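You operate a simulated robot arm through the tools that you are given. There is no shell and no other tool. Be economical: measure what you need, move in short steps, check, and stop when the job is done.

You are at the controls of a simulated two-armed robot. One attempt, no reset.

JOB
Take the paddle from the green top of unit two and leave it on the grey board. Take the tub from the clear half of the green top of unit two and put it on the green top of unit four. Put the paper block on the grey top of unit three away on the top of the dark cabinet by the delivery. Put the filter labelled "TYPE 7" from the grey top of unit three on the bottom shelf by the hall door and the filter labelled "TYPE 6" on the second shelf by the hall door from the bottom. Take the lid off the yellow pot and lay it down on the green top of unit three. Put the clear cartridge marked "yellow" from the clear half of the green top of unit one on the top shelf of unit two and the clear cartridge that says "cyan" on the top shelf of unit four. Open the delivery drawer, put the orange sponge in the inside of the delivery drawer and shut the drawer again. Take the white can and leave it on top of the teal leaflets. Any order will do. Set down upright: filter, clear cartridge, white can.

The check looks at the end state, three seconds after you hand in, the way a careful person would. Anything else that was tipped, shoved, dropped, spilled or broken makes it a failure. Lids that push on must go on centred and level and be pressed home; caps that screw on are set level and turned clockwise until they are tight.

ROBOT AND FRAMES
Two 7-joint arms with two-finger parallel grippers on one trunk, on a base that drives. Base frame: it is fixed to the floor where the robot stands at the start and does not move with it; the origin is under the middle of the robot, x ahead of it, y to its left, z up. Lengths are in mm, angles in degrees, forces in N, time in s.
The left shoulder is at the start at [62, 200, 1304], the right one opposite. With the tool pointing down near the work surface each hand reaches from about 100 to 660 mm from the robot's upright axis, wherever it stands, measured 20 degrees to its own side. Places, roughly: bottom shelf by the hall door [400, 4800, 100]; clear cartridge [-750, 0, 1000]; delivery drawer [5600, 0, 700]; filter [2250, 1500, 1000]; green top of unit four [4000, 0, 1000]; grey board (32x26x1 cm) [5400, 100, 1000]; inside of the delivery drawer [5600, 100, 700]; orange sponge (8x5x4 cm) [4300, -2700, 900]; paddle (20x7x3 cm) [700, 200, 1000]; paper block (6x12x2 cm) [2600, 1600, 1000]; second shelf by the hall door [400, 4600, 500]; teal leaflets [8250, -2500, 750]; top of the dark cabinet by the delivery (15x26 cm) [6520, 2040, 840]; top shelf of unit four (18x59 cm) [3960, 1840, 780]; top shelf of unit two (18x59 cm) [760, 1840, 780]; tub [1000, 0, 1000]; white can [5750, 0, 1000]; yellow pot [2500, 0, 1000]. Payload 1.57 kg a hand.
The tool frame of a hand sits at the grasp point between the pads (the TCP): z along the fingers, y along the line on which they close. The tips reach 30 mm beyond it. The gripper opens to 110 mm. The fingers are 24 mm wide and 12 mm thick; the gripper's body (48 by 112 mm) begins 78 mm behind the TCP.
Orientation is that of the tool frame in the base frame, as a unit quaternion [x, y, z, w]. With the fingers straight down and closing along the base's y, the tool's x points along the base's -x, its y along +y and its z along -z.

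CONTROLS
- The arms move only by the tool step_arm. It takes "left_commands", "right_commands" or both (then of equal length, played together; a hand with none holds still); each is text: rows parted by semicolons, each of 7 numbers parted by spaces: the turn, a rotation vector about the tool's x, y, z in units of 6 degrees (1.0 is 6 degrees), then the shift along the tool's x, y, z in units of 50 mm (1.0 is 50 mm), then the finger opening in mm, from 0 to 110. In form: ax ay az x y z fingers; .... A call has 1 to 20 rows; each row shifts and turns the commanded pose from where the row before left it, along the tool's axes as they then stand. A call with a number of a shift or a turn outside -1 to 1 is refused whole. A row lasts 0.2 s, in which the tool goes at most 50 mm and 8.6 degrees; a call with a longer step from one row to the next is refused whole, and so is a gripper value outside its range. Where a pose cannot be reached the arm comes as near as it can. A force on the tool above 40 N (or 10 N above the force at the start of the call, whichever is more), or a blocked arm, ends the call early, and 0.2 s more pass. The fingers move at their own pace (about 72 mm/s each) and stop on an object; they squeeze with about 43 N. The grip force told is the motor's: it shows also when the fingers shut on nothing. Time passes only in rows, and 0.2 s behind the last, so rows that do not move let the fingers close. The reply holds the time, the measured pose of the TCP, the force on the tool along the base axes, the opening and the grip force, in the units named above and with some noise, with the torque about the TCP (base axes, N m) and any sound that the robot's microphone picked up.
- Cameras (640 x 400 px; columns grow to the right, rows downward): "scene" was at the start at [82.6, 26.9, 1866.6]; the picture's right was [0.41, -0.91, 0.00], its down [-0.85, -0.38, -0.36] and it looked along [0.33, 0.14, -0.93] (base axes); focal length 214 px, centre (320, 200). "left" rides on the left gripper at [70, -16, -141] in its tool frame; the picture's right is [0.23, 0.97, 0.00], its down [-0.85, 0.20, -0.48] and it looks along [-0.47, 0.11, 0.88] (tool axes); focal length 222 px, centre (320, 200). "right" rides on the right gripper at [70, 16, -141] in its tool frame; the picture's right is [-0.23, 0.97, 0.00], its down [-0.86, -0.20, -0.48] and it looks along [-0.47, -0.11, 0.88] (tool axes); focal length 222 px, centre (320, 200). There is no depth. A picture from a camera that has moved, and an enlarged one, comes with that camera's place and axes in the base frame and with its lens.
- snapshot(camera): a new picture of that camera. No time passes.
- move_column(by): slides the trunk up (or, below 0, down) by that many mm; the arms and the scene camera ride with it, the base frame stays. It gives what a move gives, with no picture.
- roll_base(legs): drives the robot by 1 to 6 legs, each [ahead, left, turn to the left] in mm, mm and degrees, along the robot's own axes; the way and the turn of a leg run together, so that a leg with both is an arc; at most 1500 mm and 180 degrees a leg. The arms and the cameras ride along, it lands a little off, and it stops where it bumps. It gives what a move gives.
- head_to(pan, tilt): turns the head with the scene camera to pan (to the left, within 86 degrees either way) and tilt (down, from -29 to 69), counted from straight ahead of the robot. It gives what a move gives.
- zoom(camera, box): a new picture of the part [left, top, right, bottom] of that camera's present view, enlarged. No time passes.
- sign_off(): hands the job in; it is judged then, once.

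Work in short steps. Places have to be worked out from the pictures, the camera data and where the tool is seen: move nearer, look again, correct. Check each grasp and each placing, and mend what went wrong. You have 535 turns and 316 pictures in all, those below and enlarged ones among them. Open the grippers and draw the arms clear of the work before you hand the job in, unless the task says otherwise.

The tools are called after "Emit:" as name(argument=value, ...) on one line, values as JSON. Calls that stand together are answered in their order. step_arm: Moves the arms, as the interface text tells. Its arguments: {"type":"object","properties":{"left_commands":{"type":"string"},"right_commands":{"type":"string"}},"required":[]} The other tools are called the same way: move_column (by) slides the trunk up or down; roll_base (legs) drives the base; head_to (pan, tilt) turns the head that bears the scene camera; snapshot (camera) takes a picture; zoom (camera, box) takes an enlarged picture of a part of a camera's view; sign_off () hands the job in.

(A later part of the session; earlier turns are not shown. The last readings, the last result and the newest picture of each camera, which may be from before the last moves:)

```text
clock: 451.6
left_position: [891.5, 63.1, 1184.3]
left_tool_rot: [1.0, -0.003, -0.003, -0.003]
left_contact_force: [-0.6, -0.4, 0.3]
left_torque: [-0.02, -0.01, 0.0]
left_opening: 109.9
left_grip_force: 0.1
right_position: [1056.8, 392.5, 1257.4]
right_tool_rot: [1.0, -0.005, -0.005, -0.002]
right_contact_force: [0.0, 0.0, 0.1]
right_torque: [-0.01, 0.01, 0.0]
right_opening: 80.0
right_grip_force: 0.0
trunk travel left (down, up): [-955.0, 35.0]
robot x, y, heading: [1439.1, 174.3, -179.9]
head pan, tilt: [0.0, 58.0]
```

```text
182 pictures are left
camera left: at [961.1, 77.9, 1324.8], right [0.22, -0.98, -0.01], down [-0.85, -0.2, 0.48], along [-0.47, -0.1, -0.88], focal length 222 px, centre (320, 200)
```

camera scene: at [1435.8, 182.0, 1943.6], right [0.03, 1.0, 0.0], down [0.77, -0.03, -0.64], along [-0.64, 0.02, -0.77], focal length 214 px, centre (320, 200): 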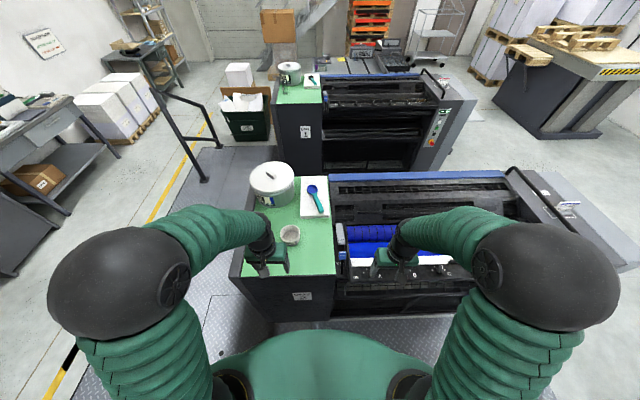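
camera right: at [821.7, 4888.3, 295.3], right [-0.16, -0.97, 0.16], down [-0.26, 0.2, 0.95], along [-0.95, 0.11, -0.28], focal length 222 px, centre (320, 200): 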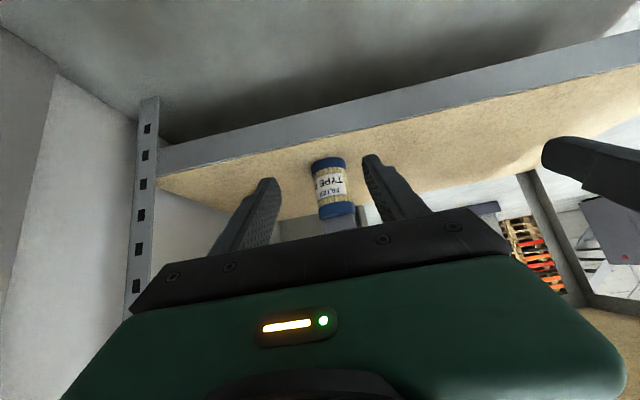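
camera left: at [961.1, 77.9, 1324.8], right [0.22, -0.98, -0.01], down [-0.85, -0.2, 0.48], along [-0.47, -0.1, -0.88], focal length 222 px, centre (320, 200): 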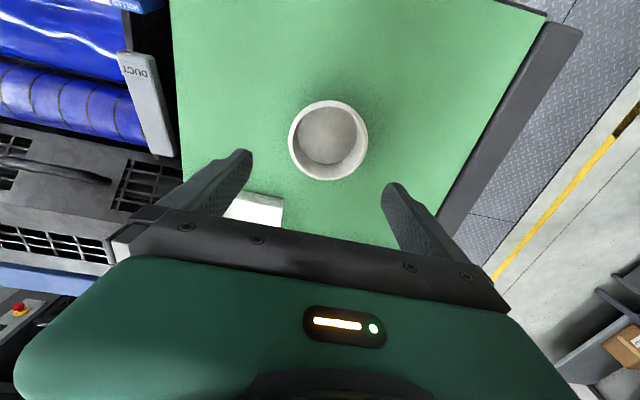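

The tub's rim is about 95 mm across, within 110. I shift to centre, descend a bit and re-check.

Emit:
step_arm(left_commands="0 0 0 0.15 0.12 0.6 110; 0 0 0 0 0 0.6 110; 0 0 0 0 0 0 110; 0 0 0 0 0 0 110")

Emit:
snapshot(camera="left")

```text
clock: 452.6
left_position: [900.8, 58.7, 1121.3]
left_tool_rot: [1.0, -0.005, -0.003, -0.004]
left_contact_force: [-0.3, 0.5, -0.2]
left_torque: [0.0, -0.01, 0.0]
left_opening: 109.9
left_grip_force: 0.1
right_position: [1058.9, 393.3, 1258.2]
right_tool_rot: [1.0, -0.005, -0.006, -0.002]
right_contact_force: [0.2, 1.0, 1.0]
right_torque: [0.02, -0.03, 0.0]
right_opening: 80.2
right_grip_force: 0.0
trunk travel left (down, up): [-955.0, 35.0]
robot x, y, heading: [1441.0, 176.8, -179.8]
head pan, tilt: [0.0, 58.0]
```

```text
181 pictures are left
camera left: at [971.0, 72.1, 1262.5], right [0.22, -0.98, -0.01], down [-0.85, -0.2, 0.48], along [-0.47, -0.1, -0.88], focal length 222 px, centre (320, 200)
```

left: 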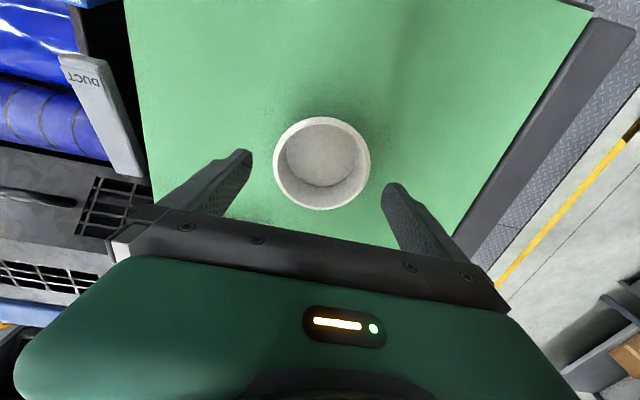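

Tub centre (902,56), rim at z≈1059, diameter 95 mm. I centre, descend and grip.

Emit:
step_arm(left_commands="0 0 0 0.02 0.05 0.4 110; 0 0 0 0 0 0.4 110; 0 0 0 0 0 0.4 110; 0 0 0 0 0 0.4 110; 0 0 0 0 0 0 110")

Emit:
snapshot(camera="left")

```text
clock: 453.8
left_position: [898.8, 53.7, 1041.3]
left_tool_rot: [1.0, -0.004, -0.002, -0.003]
left_contact_force: [0.3, 0.4, 0.6]
left_torque: [-0.02, -0.02, -0.03]
left_opening: 110.1
left_grip_force: 0.1
right_position: [1057.5, 392.2, 1257.7]
right_tool_rot: [1.0, -0.004, -0.005, -0.003]
right_contact_force: [-0.8, 0.2, 0.4]
right_torque: [0.01, 0.03, 0.04]
right_opening: 80.1
right_grip_force: 0.1
trunk travel left (down, up): [-955.0, 35.0]
robot x, y, heading: [1437.6, 173.7, -180.1]
head pan, tilt: [0.0, 58.0]
```

```text
180 pictures are left
camera left: at [968.4, 67.9, 1182.7], right [0.22, -0.98, -0.01], down [-0.86, -0.2, 0.48], along [-0.47, -0.1, -0.88], focal length 222 px, centre (320, 200)
```

left: 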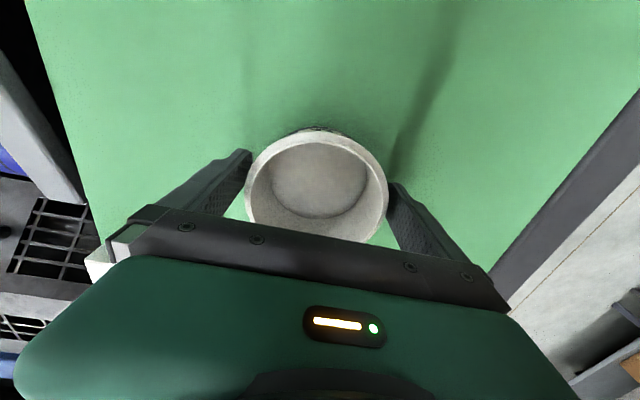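

Straddling cleanly. I close and lift.

Emit:
step_arm(left_commands="0 0 0 0 0 0 80; 0 0 0 0 0 0 70; 0 0 0 0 0 0 70; 0 0 0 0 0 -0.3 70; 0 0 0 0 0 -0.7 70; 0 0 0 0 0 -0.9 70; 0 0 0 0 0 -0.9 70; 0 0 0 0 0 -0.9 70; 0 0 0 0 0 0 70")

Emit:
snapshot(camera="left")

```text
clock: 455.8
left_position: [898.1, 54.5, 1230.1]
left_tool_rot: [1.0, -0.004, -0.001, -0.003]
left_contact_force: [0.5, 0.5, -2.3]
left_torque: [0.02, 0.02, -0.03]
left_opening: 85.7
left_grip_force: 43.1
right_position: [1058.0, 392.9, 1258.3]
right_tool_rot: [1.0, -0.004, -0.006, -0.001]
right_contact_force: [0.2, 0.0, -1.0]
right_torque: [0.0, -0.02, 0.01]
right_opening: 80.0
right_grip_force: 0.1
trunk travel left (down, up): [-955.0, 35.0]
robot x, y, heading: [1437.9, 174.4, -179.5]
head pan, tilt: [0.0, 58.0]
```

```text
179 pictures are left
camera left: at [968.1, 68.9, 1370.6], right [0.22, -0.98, -0.01], down [-0.86, -0.2, 0.48], along [-0.47, -0.1, -0.88], focal length 222 px, centre (320, 200)
```

left: 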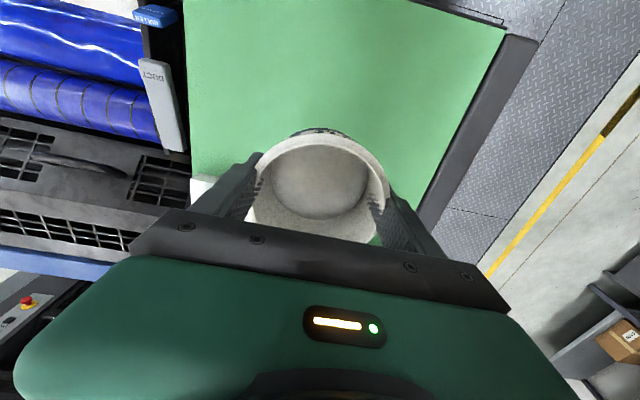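

Tub held (86 mm). I draw it back and shift the base so the paddle is ahead of the right shoulder.

Emit:
step_arm(left_commands="0 0 0 0.7 0.5 0 70; 0 0 0 0.7 0.5 0 70; 0 0 0 0.7 0.5 0 70; 0 0 0 0.7 0.5 0 70; 0 0 0 0 0 0 70")

Emit:
roll_base(legs=[[30, 115, 0]])

Emit:
step_arm(right_commands="0 0 0 -0.9 0.1 0 80; 0 0 0 -0.9 0.2 0 80; 0 0 0 -0.9 0.2 0 80; 0 0 0 -0.9 0.2 0 80; 0 0 0 -0.9 0.2 0 80; 0 0 0 0 0 0 80; 0 0 0 0 0 0 80")

Emit:
zoom(camera="scene", box=[240, 100, 440, 240])

Emit:
snapshot(camera="right")

```text
clock: 457.0
left_position: [1041.5, -46.1, 1228.2]
left_tool_rot: [1.0, -0.004, -0.002, -0.004]
left_contact_force: [-1.0, 0.9, -2.4]
left_torque: [-0.05, -0.01, -0.04]
left_opening: 85.4
left_grip_force: 43.1
right_position: [1058.0, 391.8, 1259.3]
right_tool_rot: [1.0, -0.004, -0.006, -0.003]
right_contact_force: [-0.4, 0.5, 0.0]
right_torque: [-0.04, -0.03, -0.04]
right_opening: 80.2
right_grip_force: 0.1
trunk travel left (down, up): [-955.0, 35.0]
robot x, y, heading: [1438.8, 176.1, -180.0]
head pan, tilt: [0.0, 58.0]
```

```text
clock: 458.2
left_position: [1014.7, -120.1, 1235.1]
left_tool_rot: [1.0, -0.007, -0.004, 0.01]
left_contact_force: [0.1, 1.1, -1.3]
left_torque: [-0.09, -0.04, -0.06]
left_opening: 85.3
left_grip_force: 42.5
right_position: [1029.8, 319.3, 1253.4]
right_tool_rot: [1.0, -0.007, -0.007, 0.011]
right_contact_force: [0.1, 0.9, 0.0]
right_torque: [-0.11, 0.02, -0.02]
right_opening: 79.9
right_grip_force: 0.0
trunk travel left (down, up): [-955.0, 35.0]
robot x, y, heading: [1410.9, 66.8, -179.8]
head pan, tilt: [0.0, 58.0]
```

```text
clock: 459.8
left_position: [1013.8, -161.7, 1229.3]
left_tool_rot: [1.0, -0.006, -0.003, -0.008]
left_contact_force: [-0.4, 0.1, -1.6]
left_torque: [0.02, -0.01, -0.01]
left_opening: 85.4
left_grip_force: 42.8
right_position: [805.1, 236.5, 1262.3]
right_tool_rot: [1.0, -0.007, -0.006, -0.006]
right_contact_force: [0.3, -0.6, -0.7]
right_torque: [0.04, -0.01, 0.03]
right_opening: 79.7
right_grip_force: 0.1
trunk travel left (down, up): [-955.0, 35.0]
robot x, y, heading: [1407.2, 66.7, -179.7]
head pan, tilt: [0.0, 58.0]
```

```text
2.86 times, centred on (340, 170) of scene
camera zoom: at [1306.7, 34.7, 1933.2], right [-0.01, 1.0, 0.02], down [0.85, 0.01, -0.53], along [-0.53, 0.01, -0.85], focal length 613 px, centre (263, 286)
```

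zoom: 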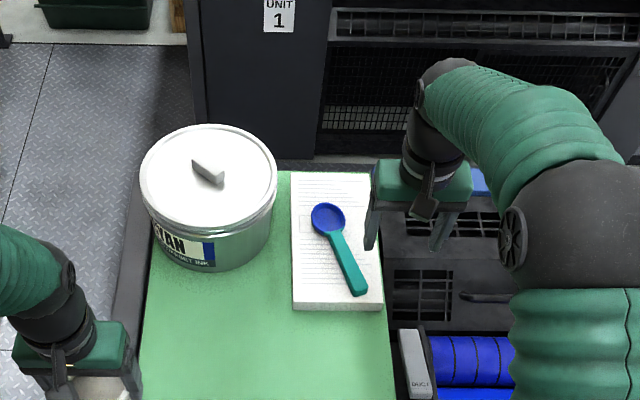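

```text
177 pictures are left
camera right: at [874.6, 216.2, 1402.3], right [-0.24, -0.97, -0.01], down [-0.85, 0.21, 0.49], along [-0.48, 0.13, -0.87], focal length 222 px, centre (320, 200)
```

right: 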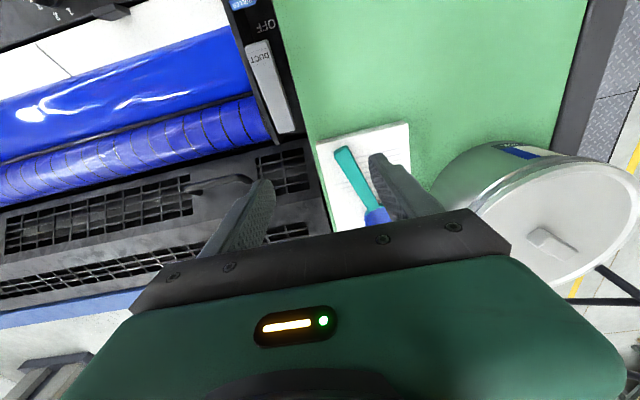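

Handle runs from (752,208) towards (600,167), about 15° off. I yaw and pitch the right hand, then move above the grasp point.

Emit:
step_arm(right_commands="0 0 -0.83 0 0 0 60; 0 0 -0.83 0 0 0 60; 0 0 -0.84 0 0 0 60; 0 -1 0 0 0 0 60; 0 -1 0 0 0 0 60; 0 -1 0 0 0 0 60; 0 -1 0 0 0 0 60; 0 -1 0 0 0 0 60; 0 0 0 -0.2 0.065 0.77 60; 0 0 0 -0.2 0.065 0.77 60; 0 0 0 -0.2 0.065 0.77 60; 0 0 0 -0.2 0.065 0.77 60; 0 0 0 0 0 0 60; 0 0 0 0 0 0 60")

Emit:
snapshot(camera="right")

Emit:
zoom(camera="scene", box=[280, 120, 400, 220])

```text
clock: 462.8
left_position: [1012.8, -142.4, 1231.6]
left_tool_rot: [1.0, -0.008, -0.002, -0.001]
left_contact_force: [-0.6, -0.2, -2.7]
left_torque: [-0.01, -0.01, 0.01]
left_opening: 85.2
left_grip_force: 42.6
right_position: [694.1, 212.7, 1147.9]
right_tool_rot: [0.957, 0.118, -0.262, 0.032]
right_contact_force: [0.0, 0.9, 0.2]
right_torque: [-0.05, 0.01, 0.03]
right_opening: 59.8
right_grip_force: 0.1
trunk travel left (down, up): [-955.0, 35.0]
robot x, y, heading: [1409.0, 65.1, -179.9]
head pan, tilt: [0.0, 58.0]
```

```text
176 pictures are left
camera right: at [825.6, 228.5, 1232.4], right [0.05, -0.99, 0.12], down [-0.53, 0.07, 0.85], along [-0.85, -0.1, -0.52], focal length 222 px, centre (320, 200)
```

right: 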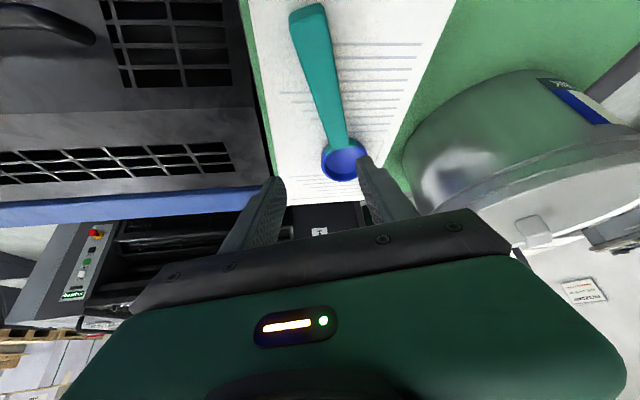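

```text
4.00 times, centred on (340, 170) of scene
camera zoom: at [1303.3, 72.1, 1933.3], right [0.0, 1.0, 0.0], down [0.85, 0.0, -0.53], along [-0.53, 0.0, -0.85], focal length 858 px, centre (240, 320)
```

zoom: 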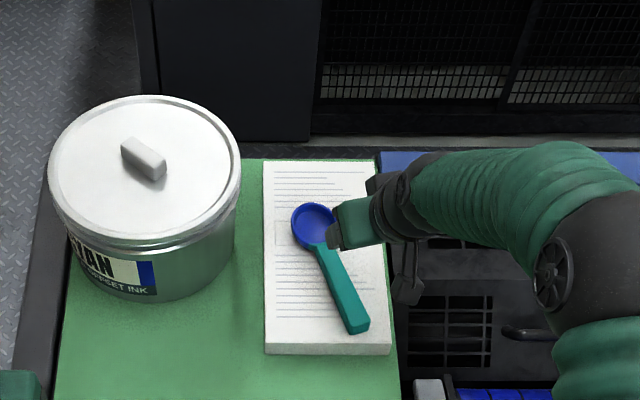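

The handle is really at 20°. I correct yaw and move to just above the handle's middle.

Emit:
step_arm(right_commands="-0.5 0 -0.87 0 0 0 60; 0 0 0 0.415 0.2 0.546 60; 0 0 0 0.415 0.2 0.546 60; 0 0 0 0 0 0 60; 0 0 0 0 0 0 60")

Emit:
snapshot(camera="right")

Emit:
zoom(camera="scene", box=[300, 130, 380, 210])

```text
clock: 464.0
left_position: [1012.8, -145.1, 1231.4]
left_tool_rot: [1.0, -0.007, -0.003, -0.002]
left_contact_force: [0.2, -0.3, -1.9]
left_torque: [0.02, -0.01, -0.01]
left_opening: 85.2
left_grip_force: 43.1
right_position: [708.8, 196.2, 1080.4]
right_tool_rot: [0.949, 0.17, -0.26, 0.044]
right_contact_force: [-1.3, -0.9, 0.1]
right_torque: [-0.04, 0.02, 0.04]
right_opening: 60.0
right_grip_force: 0.0
trunk travel left (down, up): [-955.0, 35.0]
robot x, y, heading: [1408.0, 65.9, -180.0]
head pan, tilt: [0.0, 58.0]
```

```text
174 pictures are left
camera right: at [837.0, 225.7, 1165.0], right [0.15, -0.98, 0.11], down [-0.53, 0.01, 0.85], along [-0.83, -0.19, -0.52], focal length 222 px, centre (320, 200)
```

right: 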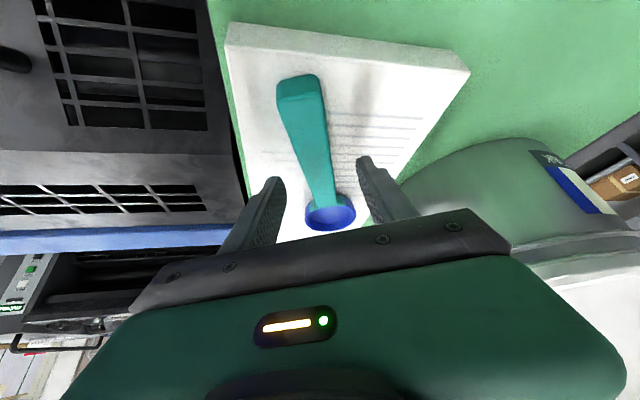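

```text
5.00 times, centred on (340, 170) of scene
camera zoom: at [1303.2, 70.6, 1933.3], right [0.0, 1.0, 0.0], down [0.85, 0.0, -0.53], along [-0.53, 0.0, -0.85], focal length 1072 px, centre (220, 350)
```

zoom: 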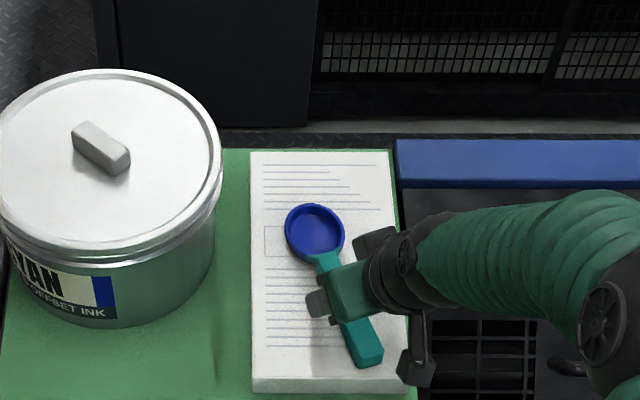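

Fingers straddle the handle. I descend in small steps to touch the paper.

Emit:
step_arm(right_commands="0 0 0 0.08 0 0.14 60; 0 0 0 0.04 0 0.07 60; 0 0 0 0.04 0 0.07 60; 0 0 0 0 0 0 60")

```text
clock: 465.0
left_position: [1012.3, -147.3, 1231.1]
left_tool_rot: [1.0, -0.007, -0.003, -0.002]
left_contact_force: [-0.4, 0.6, -2.4]
left_torque: [0.01, -0.01, 0.01]
left_opening: 85.1
left_grip_force: 43.3
right_position: [710.5, 194.3, 1063.9]
right_tool_rot: [0.949, 0.17, -0.26, 0.044]
right_contact_force: [-0.4, -0.9, 0.5]
right_torque: [0.0, -0.02, 0.01]
right_opening: 60.2
right_grip_force: 0.0
trunk travel left (down, up): [-955.0, 35.0]
robot x, y, heading: [1406.4, 67.4, -179.8]
head pan, tilt: [0.0, 58.0]
```

Emit:
step_arm(right_commands="0 0 0 0.03 0 0.05 60; 0 0 0 0.03 0 0.05 60; 0 0 0 0.03 0 0.05 60; 0 0 0 0 0 0 60")

Emit:
zoom(camera="right", box=[220, 50, 420, 250])

```text
clock: 466.0
left_position: [1016.6, -150.0, 1231.8]
left_tool_rot: [1.0, -0.007, -0.003, -0.002]
left_contact_force: [0.5, 0.6, -2.3]
left_torque: [-0.02, -0.03, 0.01]
left_opening: 85.3
left_grip_force: 42.8
right_position: [710.0, 192.0, 1062.2]
right_tool_rot: [0.948, 0.169, -0.266, 0.042]
right_contact_force: [-3.1, -0.1, 38.8]
right_torque: [-1.18, -0.12, 0.19]
right_opening: 58.3
right_grip_force: 0.0
trunk travel left (down, up): [-955.0, 35.0]
robot x, y, heading: [1405.7, 69.8, -179.7]
head pan, tilt: [0.0, 58.0]
```

```text
2.00 times, centred on (320, 150) of right
camera zoom: at [839.6, 221.4, 1145.3], right [0.15, -0.98, 0.11], down [-0.52, 0.01, 0.86], along [-0.84, -0.19, -0.51], focal length 444 px, centre (320, 300)
```

zoom: 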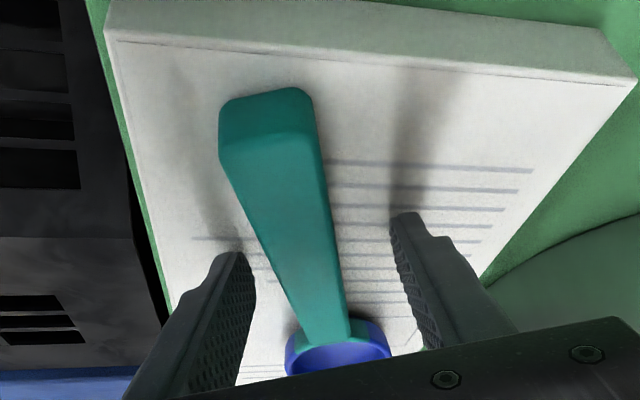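

Touching the paper. I rise 4 mm and close on the handle.

Emit:
step_arm(right_commands="0 0 0 -0.05 0 -0.09 60; 0 0 0 0 0 0 30; 0 0 0 0 0 0 5; 0 0 0 0 0 0 0; 0 0 0 0 0 0 0; 0 0 0 0 0 0 0")

Emit:
zoom(camera="right", box=[220, 50, 420, 250])

```text
clock: 467.4
left_position: [1016.4, -150.7, 1232.0]
left_tool_rot: [1.0, -0.007, -0.004, -0.003]
left_contact_force: [-0.1, -0.5, -3.1]
left_torque: [0.03, -0.01, -0.03]
left_opening: 85.0
left_grip_force: 42.6
right_position: [713.7, 192.8, 1061.2]
right_tool_rot: [0.949, 0.171, -0.26, 0.043]
right_contact_force: [8.6, -6.0, 25.8]
right_torque: [-0.6, -0.07, 0.24]
right_opening: 24.3
right_grip_force: 35.8
trunk travel left (down, up): [-955.0, 35.0]
robot x, y, heading: [1406.9, 65.7, -179.8]
head pan, tilt: [0.0, 58.0]
```

```text
2.00 times, centred on (320, 150) of right
camera zoom: at [842.9, 221.6, 1147.0], right [0.15, -0.98, 0.11], down [-0.53, 0.01, 0.85], along [-0.84, -0.19, -0.52], focal length 444 px, centre (320, 300)
```

zoom: 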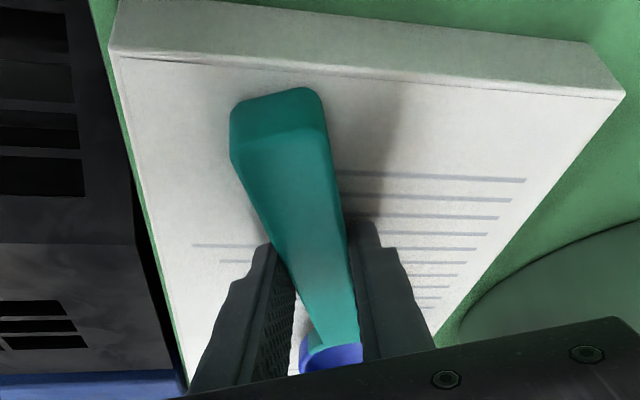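

Gripped at 24 mm. I lift slowly and check.

Emit:
step_arm(right_commands="0 0 0 -0.1 0 -0.17 0; 0 0 0 -0.2 0 -0.35 0; 0 0 0 -0.4 0 -0.69 0; 0 0 0 -0.4 0 -0.69 0; 0 0 0 -0.4 0 -0.69 0; 0 0 0 0 0 0 0")

Emit:
snapshot(camera="right")

Emit:
zoom(camera="scene", box=[280, 110, 400, 220])

```text
clock: 468.8
left_position: [1012.5, -147.3, 1231.4]
left_tool_rot: [1.0, -0.007, -0.003, -0.002]
left_contact_force: [0.7, -0.2, -1.8]
left_torque: [-0.03, 0.0, -0.01]
left_opening: 84.9
left_grip_force: 43.4
right_position: [709.6, 194.9, 1207.9]
right_tool_rot: [0.95, 0.17, -0.26, 0.044]
right_contact_force: [0.1, 0.5, -0.8]
right_torque: [-0.03, -0.02, 0.01]
right_opening: 24.5
right_grip_force: 36.5
trunk travel left (down, up): [-955.0, 35.0]
robot x, y, heading: [1406.7, 67.3, -179.8]
head pan, tilt: [0.0, 58.0]
```

```text
170 pictures are left
camera right: at [838.4, 225.4, 1293.6], right [0.15, -0.98, 0.11], down [-0.53, 0.01, 0.85], along [-0.83, -0.19, -0.52], focal length 222 px, centre (320, 200)
```

right: 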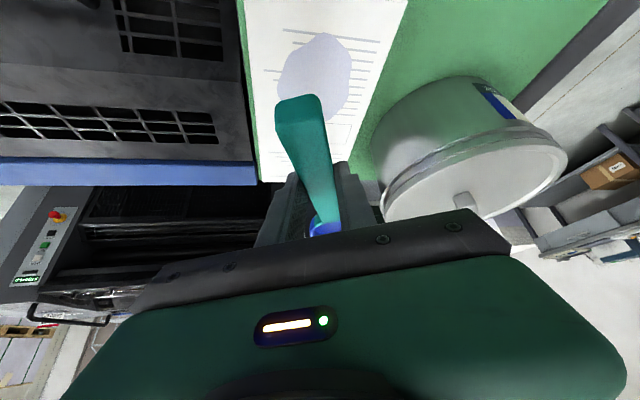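

```text
3.64 times, centred on (340, 165) of scene
camera zoom: at [1302.9, 68.2, 1933.2], right [0.0, 1.0, 0.0], down [0.85, 0.0, -0.53], along [-0.53, 0.0, -0.85], focal length 780 px, centre (247, 327)
```

zoom: 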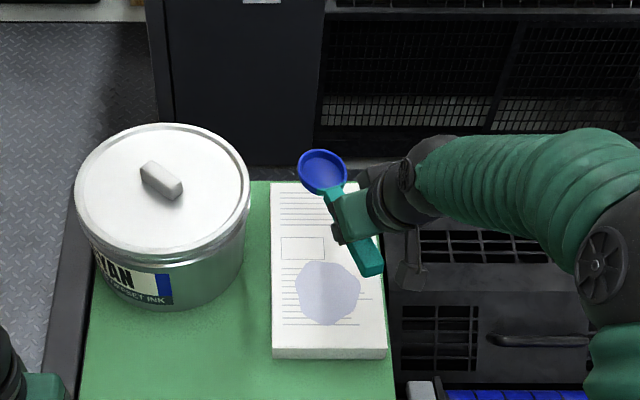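

There is a lilac patch on the paper below. To tell a shadow from a stain, I raise and move the hand and look again.

Emit:
step_arm(right_commands="0 0 0 0.3 -0.5 -0.5 0; 0 0 0 0.3 -0.5 -0.5 0; 0 0 0 0.3 -0.5 -0.2 0; 0 0 0 0 0 0 0")

Emit:
zoom(camera="scene", box=[280, 110, 400, 220])

```text
clock: 469.8
left_position: [1011.9, -146.9, 1231.0]
left_tool_rot: [1.0, -0.006, -0.002, -0.003]
left_contact_force: [0.1, 0.3, -2.1]
left_torque: [-0.04, 0.0, -0.03]
left_opening: 85.2
left_grip_force: 43.3
right_position: [748.0, 289.9, 1234.2]
right_tool_rot: [0.95, 0.17, -0.259, 0.046]
right_contact_force: [-0.2, 0.4, -1.1]
right_torque: [0.06, -0.05, 0.0]
right_opening: 24.3
right_grip_force: 36.2
trunk travel left (down, up): [-955.0, 35.0]
robot x, y, heading: [1405.5, 65.2, -179.7]
head pan, tilt: [0.0, 58.0]
```

```text
3.64 times, centred on (340, 165) of scene
camera zoom: at [1301.3, 69.1, 1933.1], right [0.0, 1.0, 0.0], down [0.85, 0.0, -0.53], along [-0.53, 0.0, -0.85], focal length 780 px, centre (247, 327)
```

zoom: 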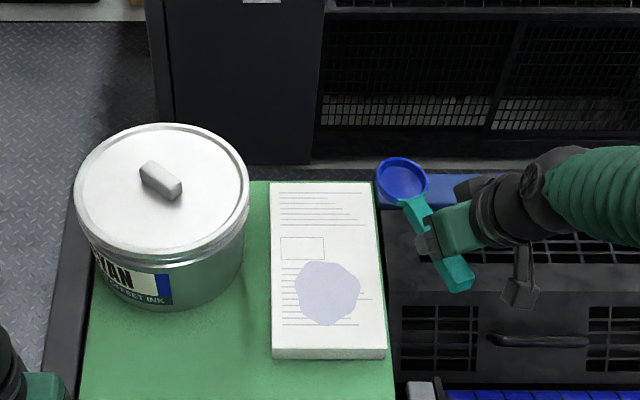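

The patch stays: it is a mark on the paper, not a shadow. I look closely at it and the bowl.

Emit:
zoom(camera="scene", box=[320, 140, 370, 190])

Emit:
zoom(camera="scene", box=[340, 130, 385, 170])

```text
8.00 times, centred on (345, 165) of scene
camera zoom: at [1301.3, 69.1, 1933.1], right [0.0, 1.0, 0.0], down [0.85, 0.0, -0.53], along [-0.53, 0.0, -0.85], focal length 1716 px, centre (120, 480)
```

zoom: 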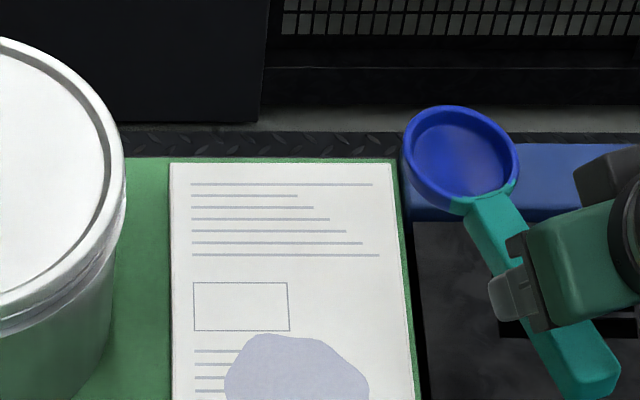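

```text
10.00 times, centred on (362, 150) of scene
camera zoom: at [1301.3, 69.1, 1933.1], right [0.0, 1.0, 0.0], down [0.85, 0.0, -0.53], along [-0.53, 0.0, -0.85], focal length 2145 px, centre (-105, 700)
```

zoom: 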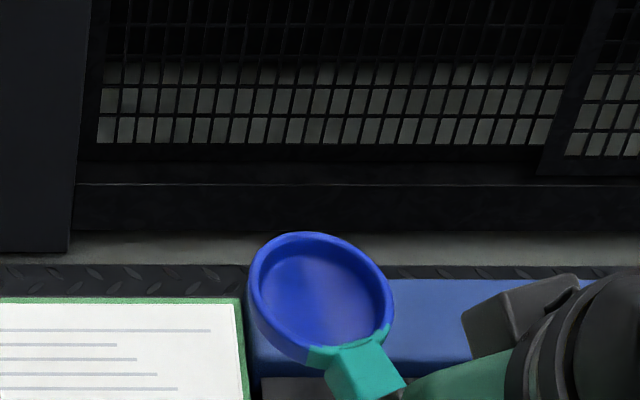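

I cannot undo that mark; I carry on carefully. I back off and drive to the operator side, then along to unit four.

Emit:
roll_base(legs=[[-120, 0, 0], [0, 1080, 0], [0, 0, -90], [0, -1250, 0]])

Emit:
roll_base(legs=[[0, -1150, 0]])

Emit:
head_to(pan=0, tilt=40)

Emit:
snapshot(camera="scene")

```text
clock: 485.8
left_position: [2512.2, -616.9, 1229.6]
left_tool_rot: [0.714, -0.7, 0.001, -0.004]
left_contact_force: [0.2, 0.4, -2.2]
left_torque: [0.0, -0.04, 0.0]
left_opening: 84.9
left_grip_force: 42.8
right_position: [2940.8, -341.3, 1236.6]
right_tool_rot: [0.801, -0.538, -0.216, -0.15]
right_contact_force: [0.5, 0.2, -0.3]
right_torque: [0.01, -0.04, 0.01]
right_opening: 24.5
right_grip_force: 36.5
trunk travel left (down, up): [-955.0, 35.0]
robot x, y, heading: [2743.0, -1005.0, 92.0]
head pan, tilt: [0.0, 58.0]
```

```text
clock: 491.7
left_position: [3679.3, -582.2, 1231.6]
left_tool_rot: [0.708, -0.706, -0.001, -0.005]
left_contact_force: [-0.1, -0.4, -2.4]
left_torque: [-0.02, 0.01, -0.02]
left_opening: 84.9
left_grip_force: 43.0
right_position: [4109.7, -314.9, 1236.1]
right_tool_rot: [0.796, -0.545, -0.215, -0.152]
right_contact_force: [-0.5, -0.1, -0.1]
right_torque: [-0.03, 0.0, 0.01]
right_opening: 24.2
right_grip_force: 36.6
trunk travel left (down, up): [-955.0, 35.0]
robot x, y, heading: [3899.8, -973.2, 91.2]
head pan, tilt: [0.0, 58.0]
```

```text
clock: 492.6
left_position: [3679.6, -584.8, 1231.7]
left_tool_rot: [-0.707, 0.708, 0.001, 0.004]
left_contact_force: [-0.4, 0.4, -2.1]
left_torque: [-0.04, 0.0, -0.04]
left_opening: 84.9
left_grip_force: 43.1
right_position: [4111.9, -316.1, 1237.2]
right_tool_rot: [0.796, -0.545, -0.216, -0.152]
right_contact_force: [0.3, 0.0, -1.7]
right_torque: [-0.03, -0.06, 0.0]
right_opening: 24.3
right_grip_force: 36.0
trunk travel left (down, up): [-955.0, 35.0]
robot x, y, heading: [3900.1, -975.3, 90.8]
head pan, tilt: [0.0, 40.0]
```

```text
165 pictures are left
camera scene: at [3897.4, -853.4, 1957.5], right [1.0, 0.02, 0.0], down [0.01, -0.65, -0.76], along [-0.01, 0.76, -0.65], focal length 214 px, centre (320, 200)
```

scene: 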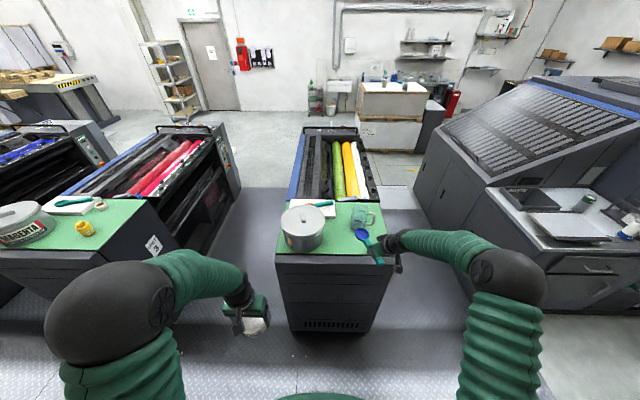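

Emit:
zoom(camera="scene", box=[260, 180, 420, 280])

Emit:
zoom(camera="scene", box=[460, 160, 640, 310])

```text
4.00 times, centred on (340, 230) of scene
camera zoom: at [3897.4, -853.4, 1957.5], right [1.0, 0.02, 0.0], down [0.01, -0.65, -0.76], along [-0.01, 0.76, -0.65], focal length 858 px, centre (240, 80)
```

zoom: 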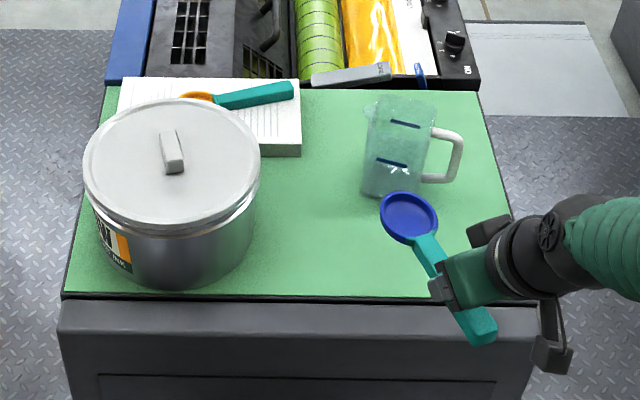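

```text
2.67 times, centred on (550, 235) of scene
camera zoom: at [3897.4, -853.4, 1957.5], right [1.0, 0.02, 0.0], down [0.01, -0.65, -0.76], along [-0.01, 0.76, -0.65], focal length 572 px, centre (-293, 107)
```

zoom: 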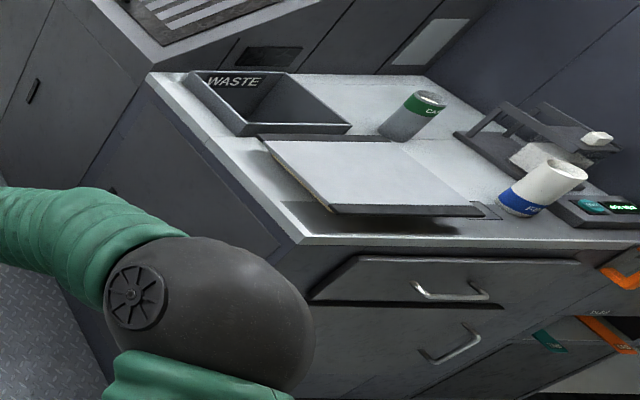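

Free spot for the tub at about (4008,-100), between pot and jug. I draw the paddle back and drive closer.

Emit:
step_arm(right_commands="0 0 0 0.6 0 -0.4 0; 0 0 0 0.65 0 -0.4 0; 0 0 0 0.65 0 -0.4 0; 0 0 0 0.6 0 -0.4 0")

Emit:
roll_base(legs=[[355, -225, -0.8]])

Emit:
head_to(pan=10, tilt=58)

Emit:
snapshot(camera="scene")

```text
clock: 493.6
left_position: [3681.8, -587.2, 1232.3]
left_tool_rot: [-0.707, 0.707, 0.003, 0.004]
left_contact_force: [-1.2, -0.4, -2.9]
left_torque: [0.01, 0.01, 0.03]
left_opening: 84.9
left_grip_force: 43.4
right_position: [4166.6, -455.2, 1243.1]
right_tool_rot: [0.795, -0.545, -0.218, -0.153]
right_contact_force: [-0.2, 0.0, -0.3]
right_torque: [-0.01, -0.01, 0.0]
right_opening: 24.3
right_grip_force: 35.9
trunk travel left (down, up): [-955.0, 35.0]
robot x, y, heading: [3902.6, -973.1, 91.1]
head pan, tilt: [0.0, 40.0]
```

```text
clock: 496.1
left_position: [3908.6, -231.4, 1232.0]
left_tool_rot: [-0.701, 0.713, 0.002, 0.006]
left_contact_force: [-0.3, -0.5, -2.1]
left_torque: [-0.02, -0.01, 0.05]
left_opening: 84.9
left_grip_force: 42.5
right_position: [4395.5, -108.4, 1244.9]
right_tool_rot: [0.791, -0.551, -0.215, -0.156]
right_contact_force: [-0.2, -0.5, -0.7]
right_torque: [-0.02, -0.01, 0.01]
right_opening: 24.4
right_grip_force: 36.2
trunk travel left (down, up): [-955.0, 35.0]
robot x, y, heading: [4125.4, -621.3, 90.1]
head pan, tilt: [0.0, 40.0]
```

```text
clock: 496.9
left_position: [3910.4, -230.9, 1232.7]
left_tool_rot: [-0.701, 0.713, 0.001, 0.005]
left_contact_force: [0.0, 0.4, -2.3]
left_torque: [0.0, -0.02, 0.02]
left_opening: 84.9
left_grip_force: 43.4
right_position: [4396.1, -108.9, 1243.4]
right_tool_rot: [0.791, -0.552, -0.216, -0.156]
right_contact_force: [-0.8, 0.1, -0.1]
right_torque: [-0.01, -0.06, 0.0]
right_opening: 24.3
right_grip_force: 36.2
trunk travel left (down, up): [-955.0, 35.0]
robot x, y, heading: [4124.1, -622.4, 90.1]
head pan, tilt: [10.0, 58.0]
```

```text
162 pictures are left
camera scene: at [4108.8, -521.1, 1933.4], right [0.98, 0.17, 0.0], down [0.15, -0.84, -0.53], along [-0.09, 0.52, -0.85], focal length 214 px, centre (320, 200)
```

scene: 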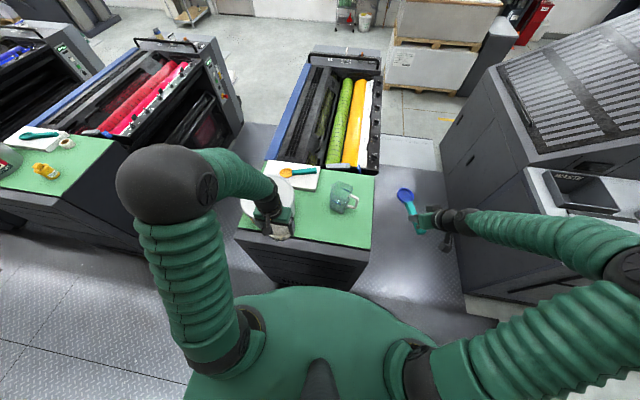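

Emit:
step_arm(left_commands="0 0 0 -0.66 -0.5 0 70; 0 0 0 -0.66 -0.5 0 70; 0 0 0 -0.66 -0.5 0 70; 0 0 0 -0.66 -0.5 0 70; 0 0 0 0 0 0.7 70; 0 0 0 0 0 0.7 70; 0 0 0 0 0 0 70; 0 0 0 0 0 0 70")

Emit:
snapshot(camera="left")

Emit:
zoom(camera="scene", box=[220, 150, 400, 280])

```text
clock: 498.7
left_position: [4012.6, -100.8, 1163.6]
left_tool_rot: [-0.701, 0.713, 0.002, 0.004]
left_contact_force: [0.2, 0.0, -2.5]
left_torque: [0.0, 0.0, -0.04]
left_opening: 85.1
left_grip_force: 43.0
right_position: [4400.1, -107.7, 1242.6]
right_tool_rot: [0.79, -0.552, -0.217, -0.155]
right_contact_force: [0.4, 0.9, -0.6]
right_torque: [-0.03, -0.02, 0.0]
right_opening: 24.5
right_grip_force: 36.6
trunk travel left (down, up): [-955.0, 35.0]
robot x, y, heading: [4122.6, -622.8, 90.2]
head pan, tilt: [10.0, 58.0]
```

```text
161 pictures are left
camera left: at [4026.4, -172.3, 1304.5], right [-0.98, -0.21, 0.0], down [-0.19, 0.85, 0.49], along [-0.1, 0.48, -0.87], focal length 222 px, centre (320, 200)
```

left: 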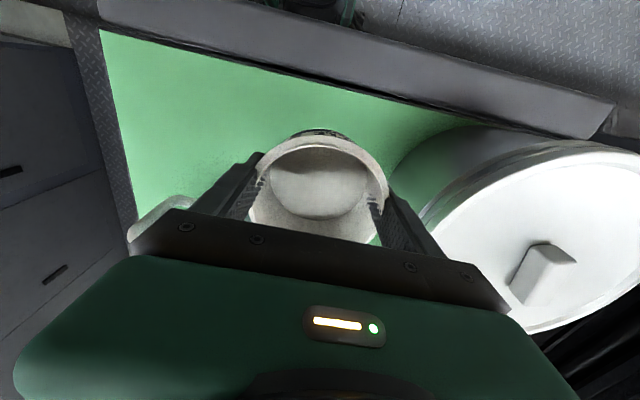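

```text
3.08 times, centred on (310, 215) of scene
camera zoom: at [4113.2, -518.9, 1933.3], right [0.98, 0.17, 0.0], down [0.15, -0.84, -0.53], along [-0.09, 0.52, -0.85], focal length 660 px, centre (351, 154)
```

zoom: 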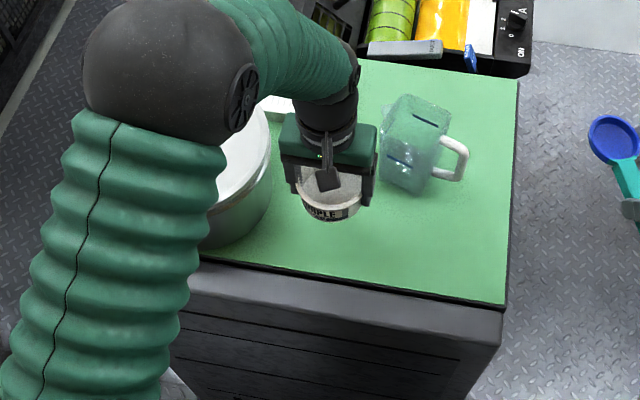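

I shift 25 mm away from the pot and descend.

Emit:
step_arm(left_commands="0 0 0 0 -0.5 0 70; 0 0 0 0 0 0.7 70; 0 0 0 0 0 0.7 70; 0 0 0 0 0 0.7 70; 0 0 0 0 0 0.15 70; 0 0 0 0 0 0 70")

Emit:
step_arm(left_commands="0 0 0 0 0 0.06 70; 0 0 0 0 0 0.04 70; 0 0 0 0 0 0 70")

```text
clock: 500.1
left_position: [4040.6, -98.1, 1051.6]
left_tool_rot: [-0.701, 0.713, 0.002, 0.004]
left_contact_force: [-0.1, 0.5, -2.4]
left_torque: [-0.02, 0.0, 0.0]
left_opening: 85.0
left_grip_force: 42.9
right_position: [4400.4, -107.4, 1242.0]
right_tool_rot: [0.791, -0.552, -0.216, -0.154]
right_contact_force: [-0.7, -0.3, -0.6]
right_torque: [-0.02, -0.04, 0.02]
right_opening: 24.3
right_grip_force: 36.2
trunk travel left (down, up): [-955.0, 35.0]
robot x, y, heading: [4122.4, -623.5, 90.2]
head pan, tilt: [10.0, 58.0]
```

```text
clock: 500.9
left_position: [4040.4, -98.0, 1047.1]
left_tool_rot: [-0.701, 0.713, 0.001, 0.004]
left_contact_force: [0.1, -0.2, -2.4]
left_torque: [-0.01, 0.01, 0.0]
left_opening: 85.2
left_grip_force: 42.5
right_position: [4401.1, -107.5, 1242.0]
right_tool_rot: [0.79, -0.553, -0.216, -0.155]
right_contact_force: [-0.1, -0.4, -1.4]
right_torque: [-0.04, -0.03, 0.0]
right_opening: 24.2
right_grip_force: 35.8
trunk travel left (down, up): [-955.0, 35.0]
robot x, y, heading: [4122.9, -624.8, 90.2]
head pan, tilt: [10.0, 58.0]
```

Emit:
step_arm(left_commands="0 0 0 0 0 0.05 70; 0 0 0 0 0 0.04 70; 0 0 0 0 0 0.03 70; 0 0 0 0 0 0 70")

```text
clock: 501.9
left_position: [4040.8, -97.1, 1042.3]
left_tool_rot: [-0.701, 0.714, 0.003, 0.006]
left_contact_force: [-1.4, 0.7, 13.8]
left_torque: [-0.45, -0.09, -0.06]
left_opening: 84.7
left_grip_force: 43.0
right_position: [4400.2, -108.4, 1243.1]
right_tool_rot: [0.79, -0.553, -0.215, -0.155]
right_contact_force: [0.1, -0.8, -1.8]
right_torque: [-0.03, 0.02, -0.03]
right_opening: 24.3
right_grip_force: 35.9
trunk travel left (down, up): [-955.0, 35.0]
robot x, y, heading: [4121.9, -622.6, 90.2]
head pan, tilt: [10.0, 58.0]
```

Contact. I open fully, rise and retract the left hand.

Emit:
step_arm(left_commands="0 0 0 0 0 0 110; 0 0 0 0 0 0 110; 0 0 0 0 0 -0.3 110; 0 0 0 0 0 -0.6 110; 0 0 0 0 0 -0.9 110; 0 0 0 0 0 -0.9 110; 0 0 0 0 0 -0.9 110; 0 0 0 0.8 0.3 0 110; 0 0 0 0.8 0.3 0 110; 0 0 0 0.8 0.3 0 110; 0 0 0 0.8 0.3 0 110")

Emit:
zoom(camera="scene", box=[220, 150, 400, 280])

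```text
clock: 504.3
left_position: [3974.3, -258.9, 1220.5]
left_tool_rot: [-0.701, 0.713, 0.003, 0.004]
left_contact_force: [0.4, 0.2, -0.2]
left_torque: [0.07, 0.02, 0.01]
left_opening: 109.7
left_grip_force: 0.1
right_position: [4399.0, -109.3, 1244.4]
right_tool_rot: [0.79, -0.552, -0.216, -0.155]
right_contact_force: [-0.6, -0.2, -1.0]
right_torque: [-0.01, -0.01, -0.02]
right_opening: 24.4
right_grip_force: 36.3
trunk travel left (down, up): [-955.0, 35.0]
robot x, y, heading: [4122.9, -620.2, 89.9]
head pan, tilt: [10.0, 58.0]
```

```text
3.08 times, centred on (310, 215) of scene
camera zoom: at [4112.0, -521.6, 1933.4], right [0.98, 0.17, 0.0], down [0.15, -0.84, -0.53], along [-0.09, 0.52, -0.85], focal length 660 px, centre (351, 154)
```

zoom: 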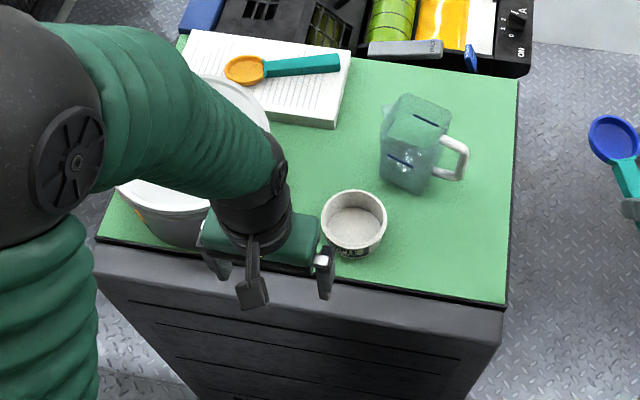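

The tub stands on unit four's green top. Now to the delivery desk with the paddle.

Emit:
roll_base(legs=[[-380, 0, 0], [0, -1200, 0]])

Emit:
head_to(pan=0, tilt=45)

Emit:
snapshot(camera="scene")

Emit:
zoom(camera="scene", box=[250, 150, 450, 280])

```text
clock: 512.6
left_position: [5208.1, -640.7, 1218.6]
left_tool_rot: [-0.703, 0.712, 0.002, 0.005]
left_contact_force: [-0.3, -0.7, 0.1]
left_torque: [0.04, 0.0, 0.01]
left_opening: 110.2
left_grip_force: 0.0
right_position: [5630.6, -488.3, 1243.3]
right_tool_rot: [0.793, -0.549, -0.216, -0.154]
right_contact_force: [-0.8, -1.1, -1.3]
right_torque: [-0.04, 0.0, 0.0]
right_opening: 24.6
right_grip_force: 36.5
trunk travel left (down, up): [-955.0, 35.0]
robot x, y, heading: [5361.8, -1006.7, 90.4]
head pan, tilt: [10.0, 58.0]
```

```text
clock: 513.4
left_position: [5209.2, -641.0, 1220.0]
left_tool_rot: [-0.703, 0.711, 0.002, 0.004]
left_contact_force: [0.4, 0.0, -0.4]
left_torque: [-0.01, 0.01, 0.01]
left_opening: 110.1
left_grip_force: 0.1
right_position: [5632.6, -489.9, 1242.7]
right_tool_rot: [0.792, -0.549, -0.217, -0.154]
right_contact_force: [1.2, -0.3, -0.7]
right_torque: [-0.08, -0.03, 0.02]
right_opening: 24.2
right_grip_force: 36.6
trunk travel left (down, up): [-955.0, 35.0]
robot x, y, heading: [5358.8, -1002.1, 90.2]
head pan, tilt: [0.0, 45.0]
```

```text
158 pictures are left
camera scene: at [5360.7, -888.3, 1950.3], right [1.0, 0.01, 0.0], down [0.0, -0.71, -0.71], along [-0.01, 0.71, -0.71], focal length 214 px, centre (320, 200)
```

scene: 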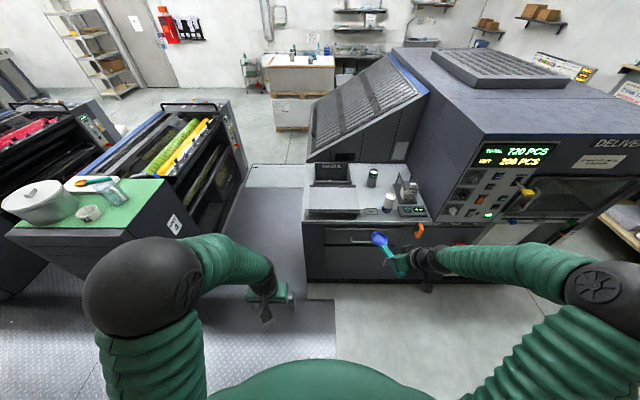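

```text
3.08 times, centred on (350, 215) of scene
camera zoom: at [5360.7, -888.3, 1950.3], right [1.0, 0.01, 0.0], down [0.0, -0.71, -0.71], along [-0.01, 0.71, -0.71], focal length 660 px, centre (228, 154)
```

zoom: 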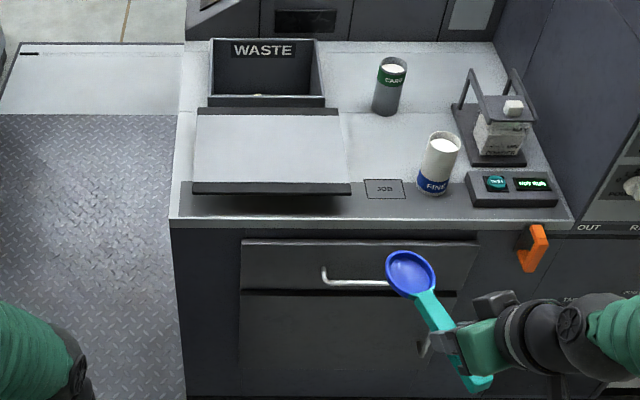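

Board centre about (5440,105) on the desk. I drive up so the paddle can be laid on it.

Emit:
roll_base(legs=[[450, 100, 0]])

Emit:
head_to(pan=-15, tilt=58)

Emit:
snapshot(camera="scene")

Emit:
zoom(camera="scene", box=[220, 110, 400, 240])

```text
clock: 516.1
left_position: [5115.9, -194.8, 1220.1]
left_tool_rot: [-0.7, 0.714, 0.004, 0.005]
left_contact_force: [-0.2, 0.2, -0.3]
left_torque: [0.03, 0.02, 0.01]
left_opening: 109.9
left_grip_force: 0.3
right_position: [5538.1, -46.3, 1243.6]
right_tool_rot: [0.79, -0.552, -0.218, -0.155]
right_contact_force: [-0.8, -0.3, -0.1]
right_torque: [-0.05, -0.02, -0.02]
right_opening: 24.3
right_grip_force: 36.5
trunk travel left (down, up): [-955.0, 35.0]
robot x, y, heading: [5264.9, -551.7, 90.1]
head pan, tilt: [0.0, 45.0]
```

```text
clock: 516.9
left_position: [5113.7, -194.0, 1220.4]
left_tool_rot: [-0.701, 0.714, 0.003, 0.005]
left_contact_force: [0.0, 0.6, -0.8]
left_torque: [-0.03, 0.01, -0.01]
left_opening: 109.9
left_grip_force: 0.2
right_position: [5536.8, -45.0, 1243.5]
right_tool_rot: [0.79, -0.552, -0.217, -0.155]
right_contact_force: [-0.2, 0.0, -0.8]
right_torque: [-0.05, -0.03, 0.0]
right_opening: 24.5
right_grip_force: 36.3
trunk travel left (down, up): [-955.0, 35.0]
robot x, y, heading: [5259.1, -561.1, 90.0]
head pan, tilt: [-15.0, 58.0]
```

```text
156 pictures are left
camera scene: at [5279.7, -456.4, 1933.5], right [0.97, -0.26, 0.0], down [-0.22, -0.82, -0.53], along [0.14, 0.51, -0.85], focal length 214 px, centre (320, 200)
```

scene: 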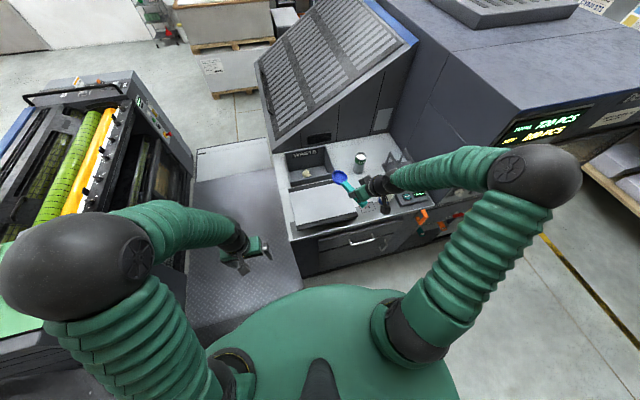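

```text
3.08 times, centred on (310, 175) of scene
camera zoom: at [5279.7, -456.4, 1933.5], right [0.97, -0.26, 0.0], down [-0.22, -0.82, -0.53], along [0.14, 0.51, -0.85], focal length 660 px, centre (351, 277)
```

zoom: 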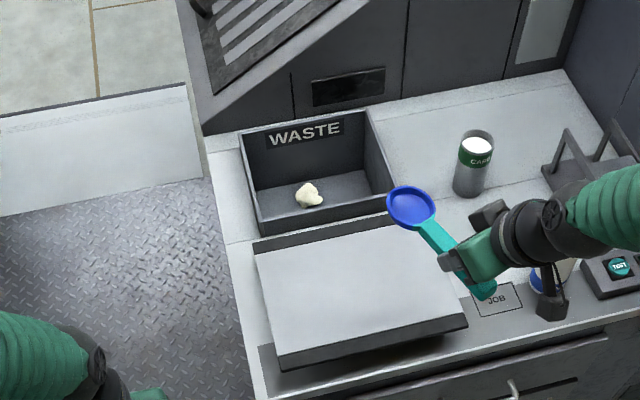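

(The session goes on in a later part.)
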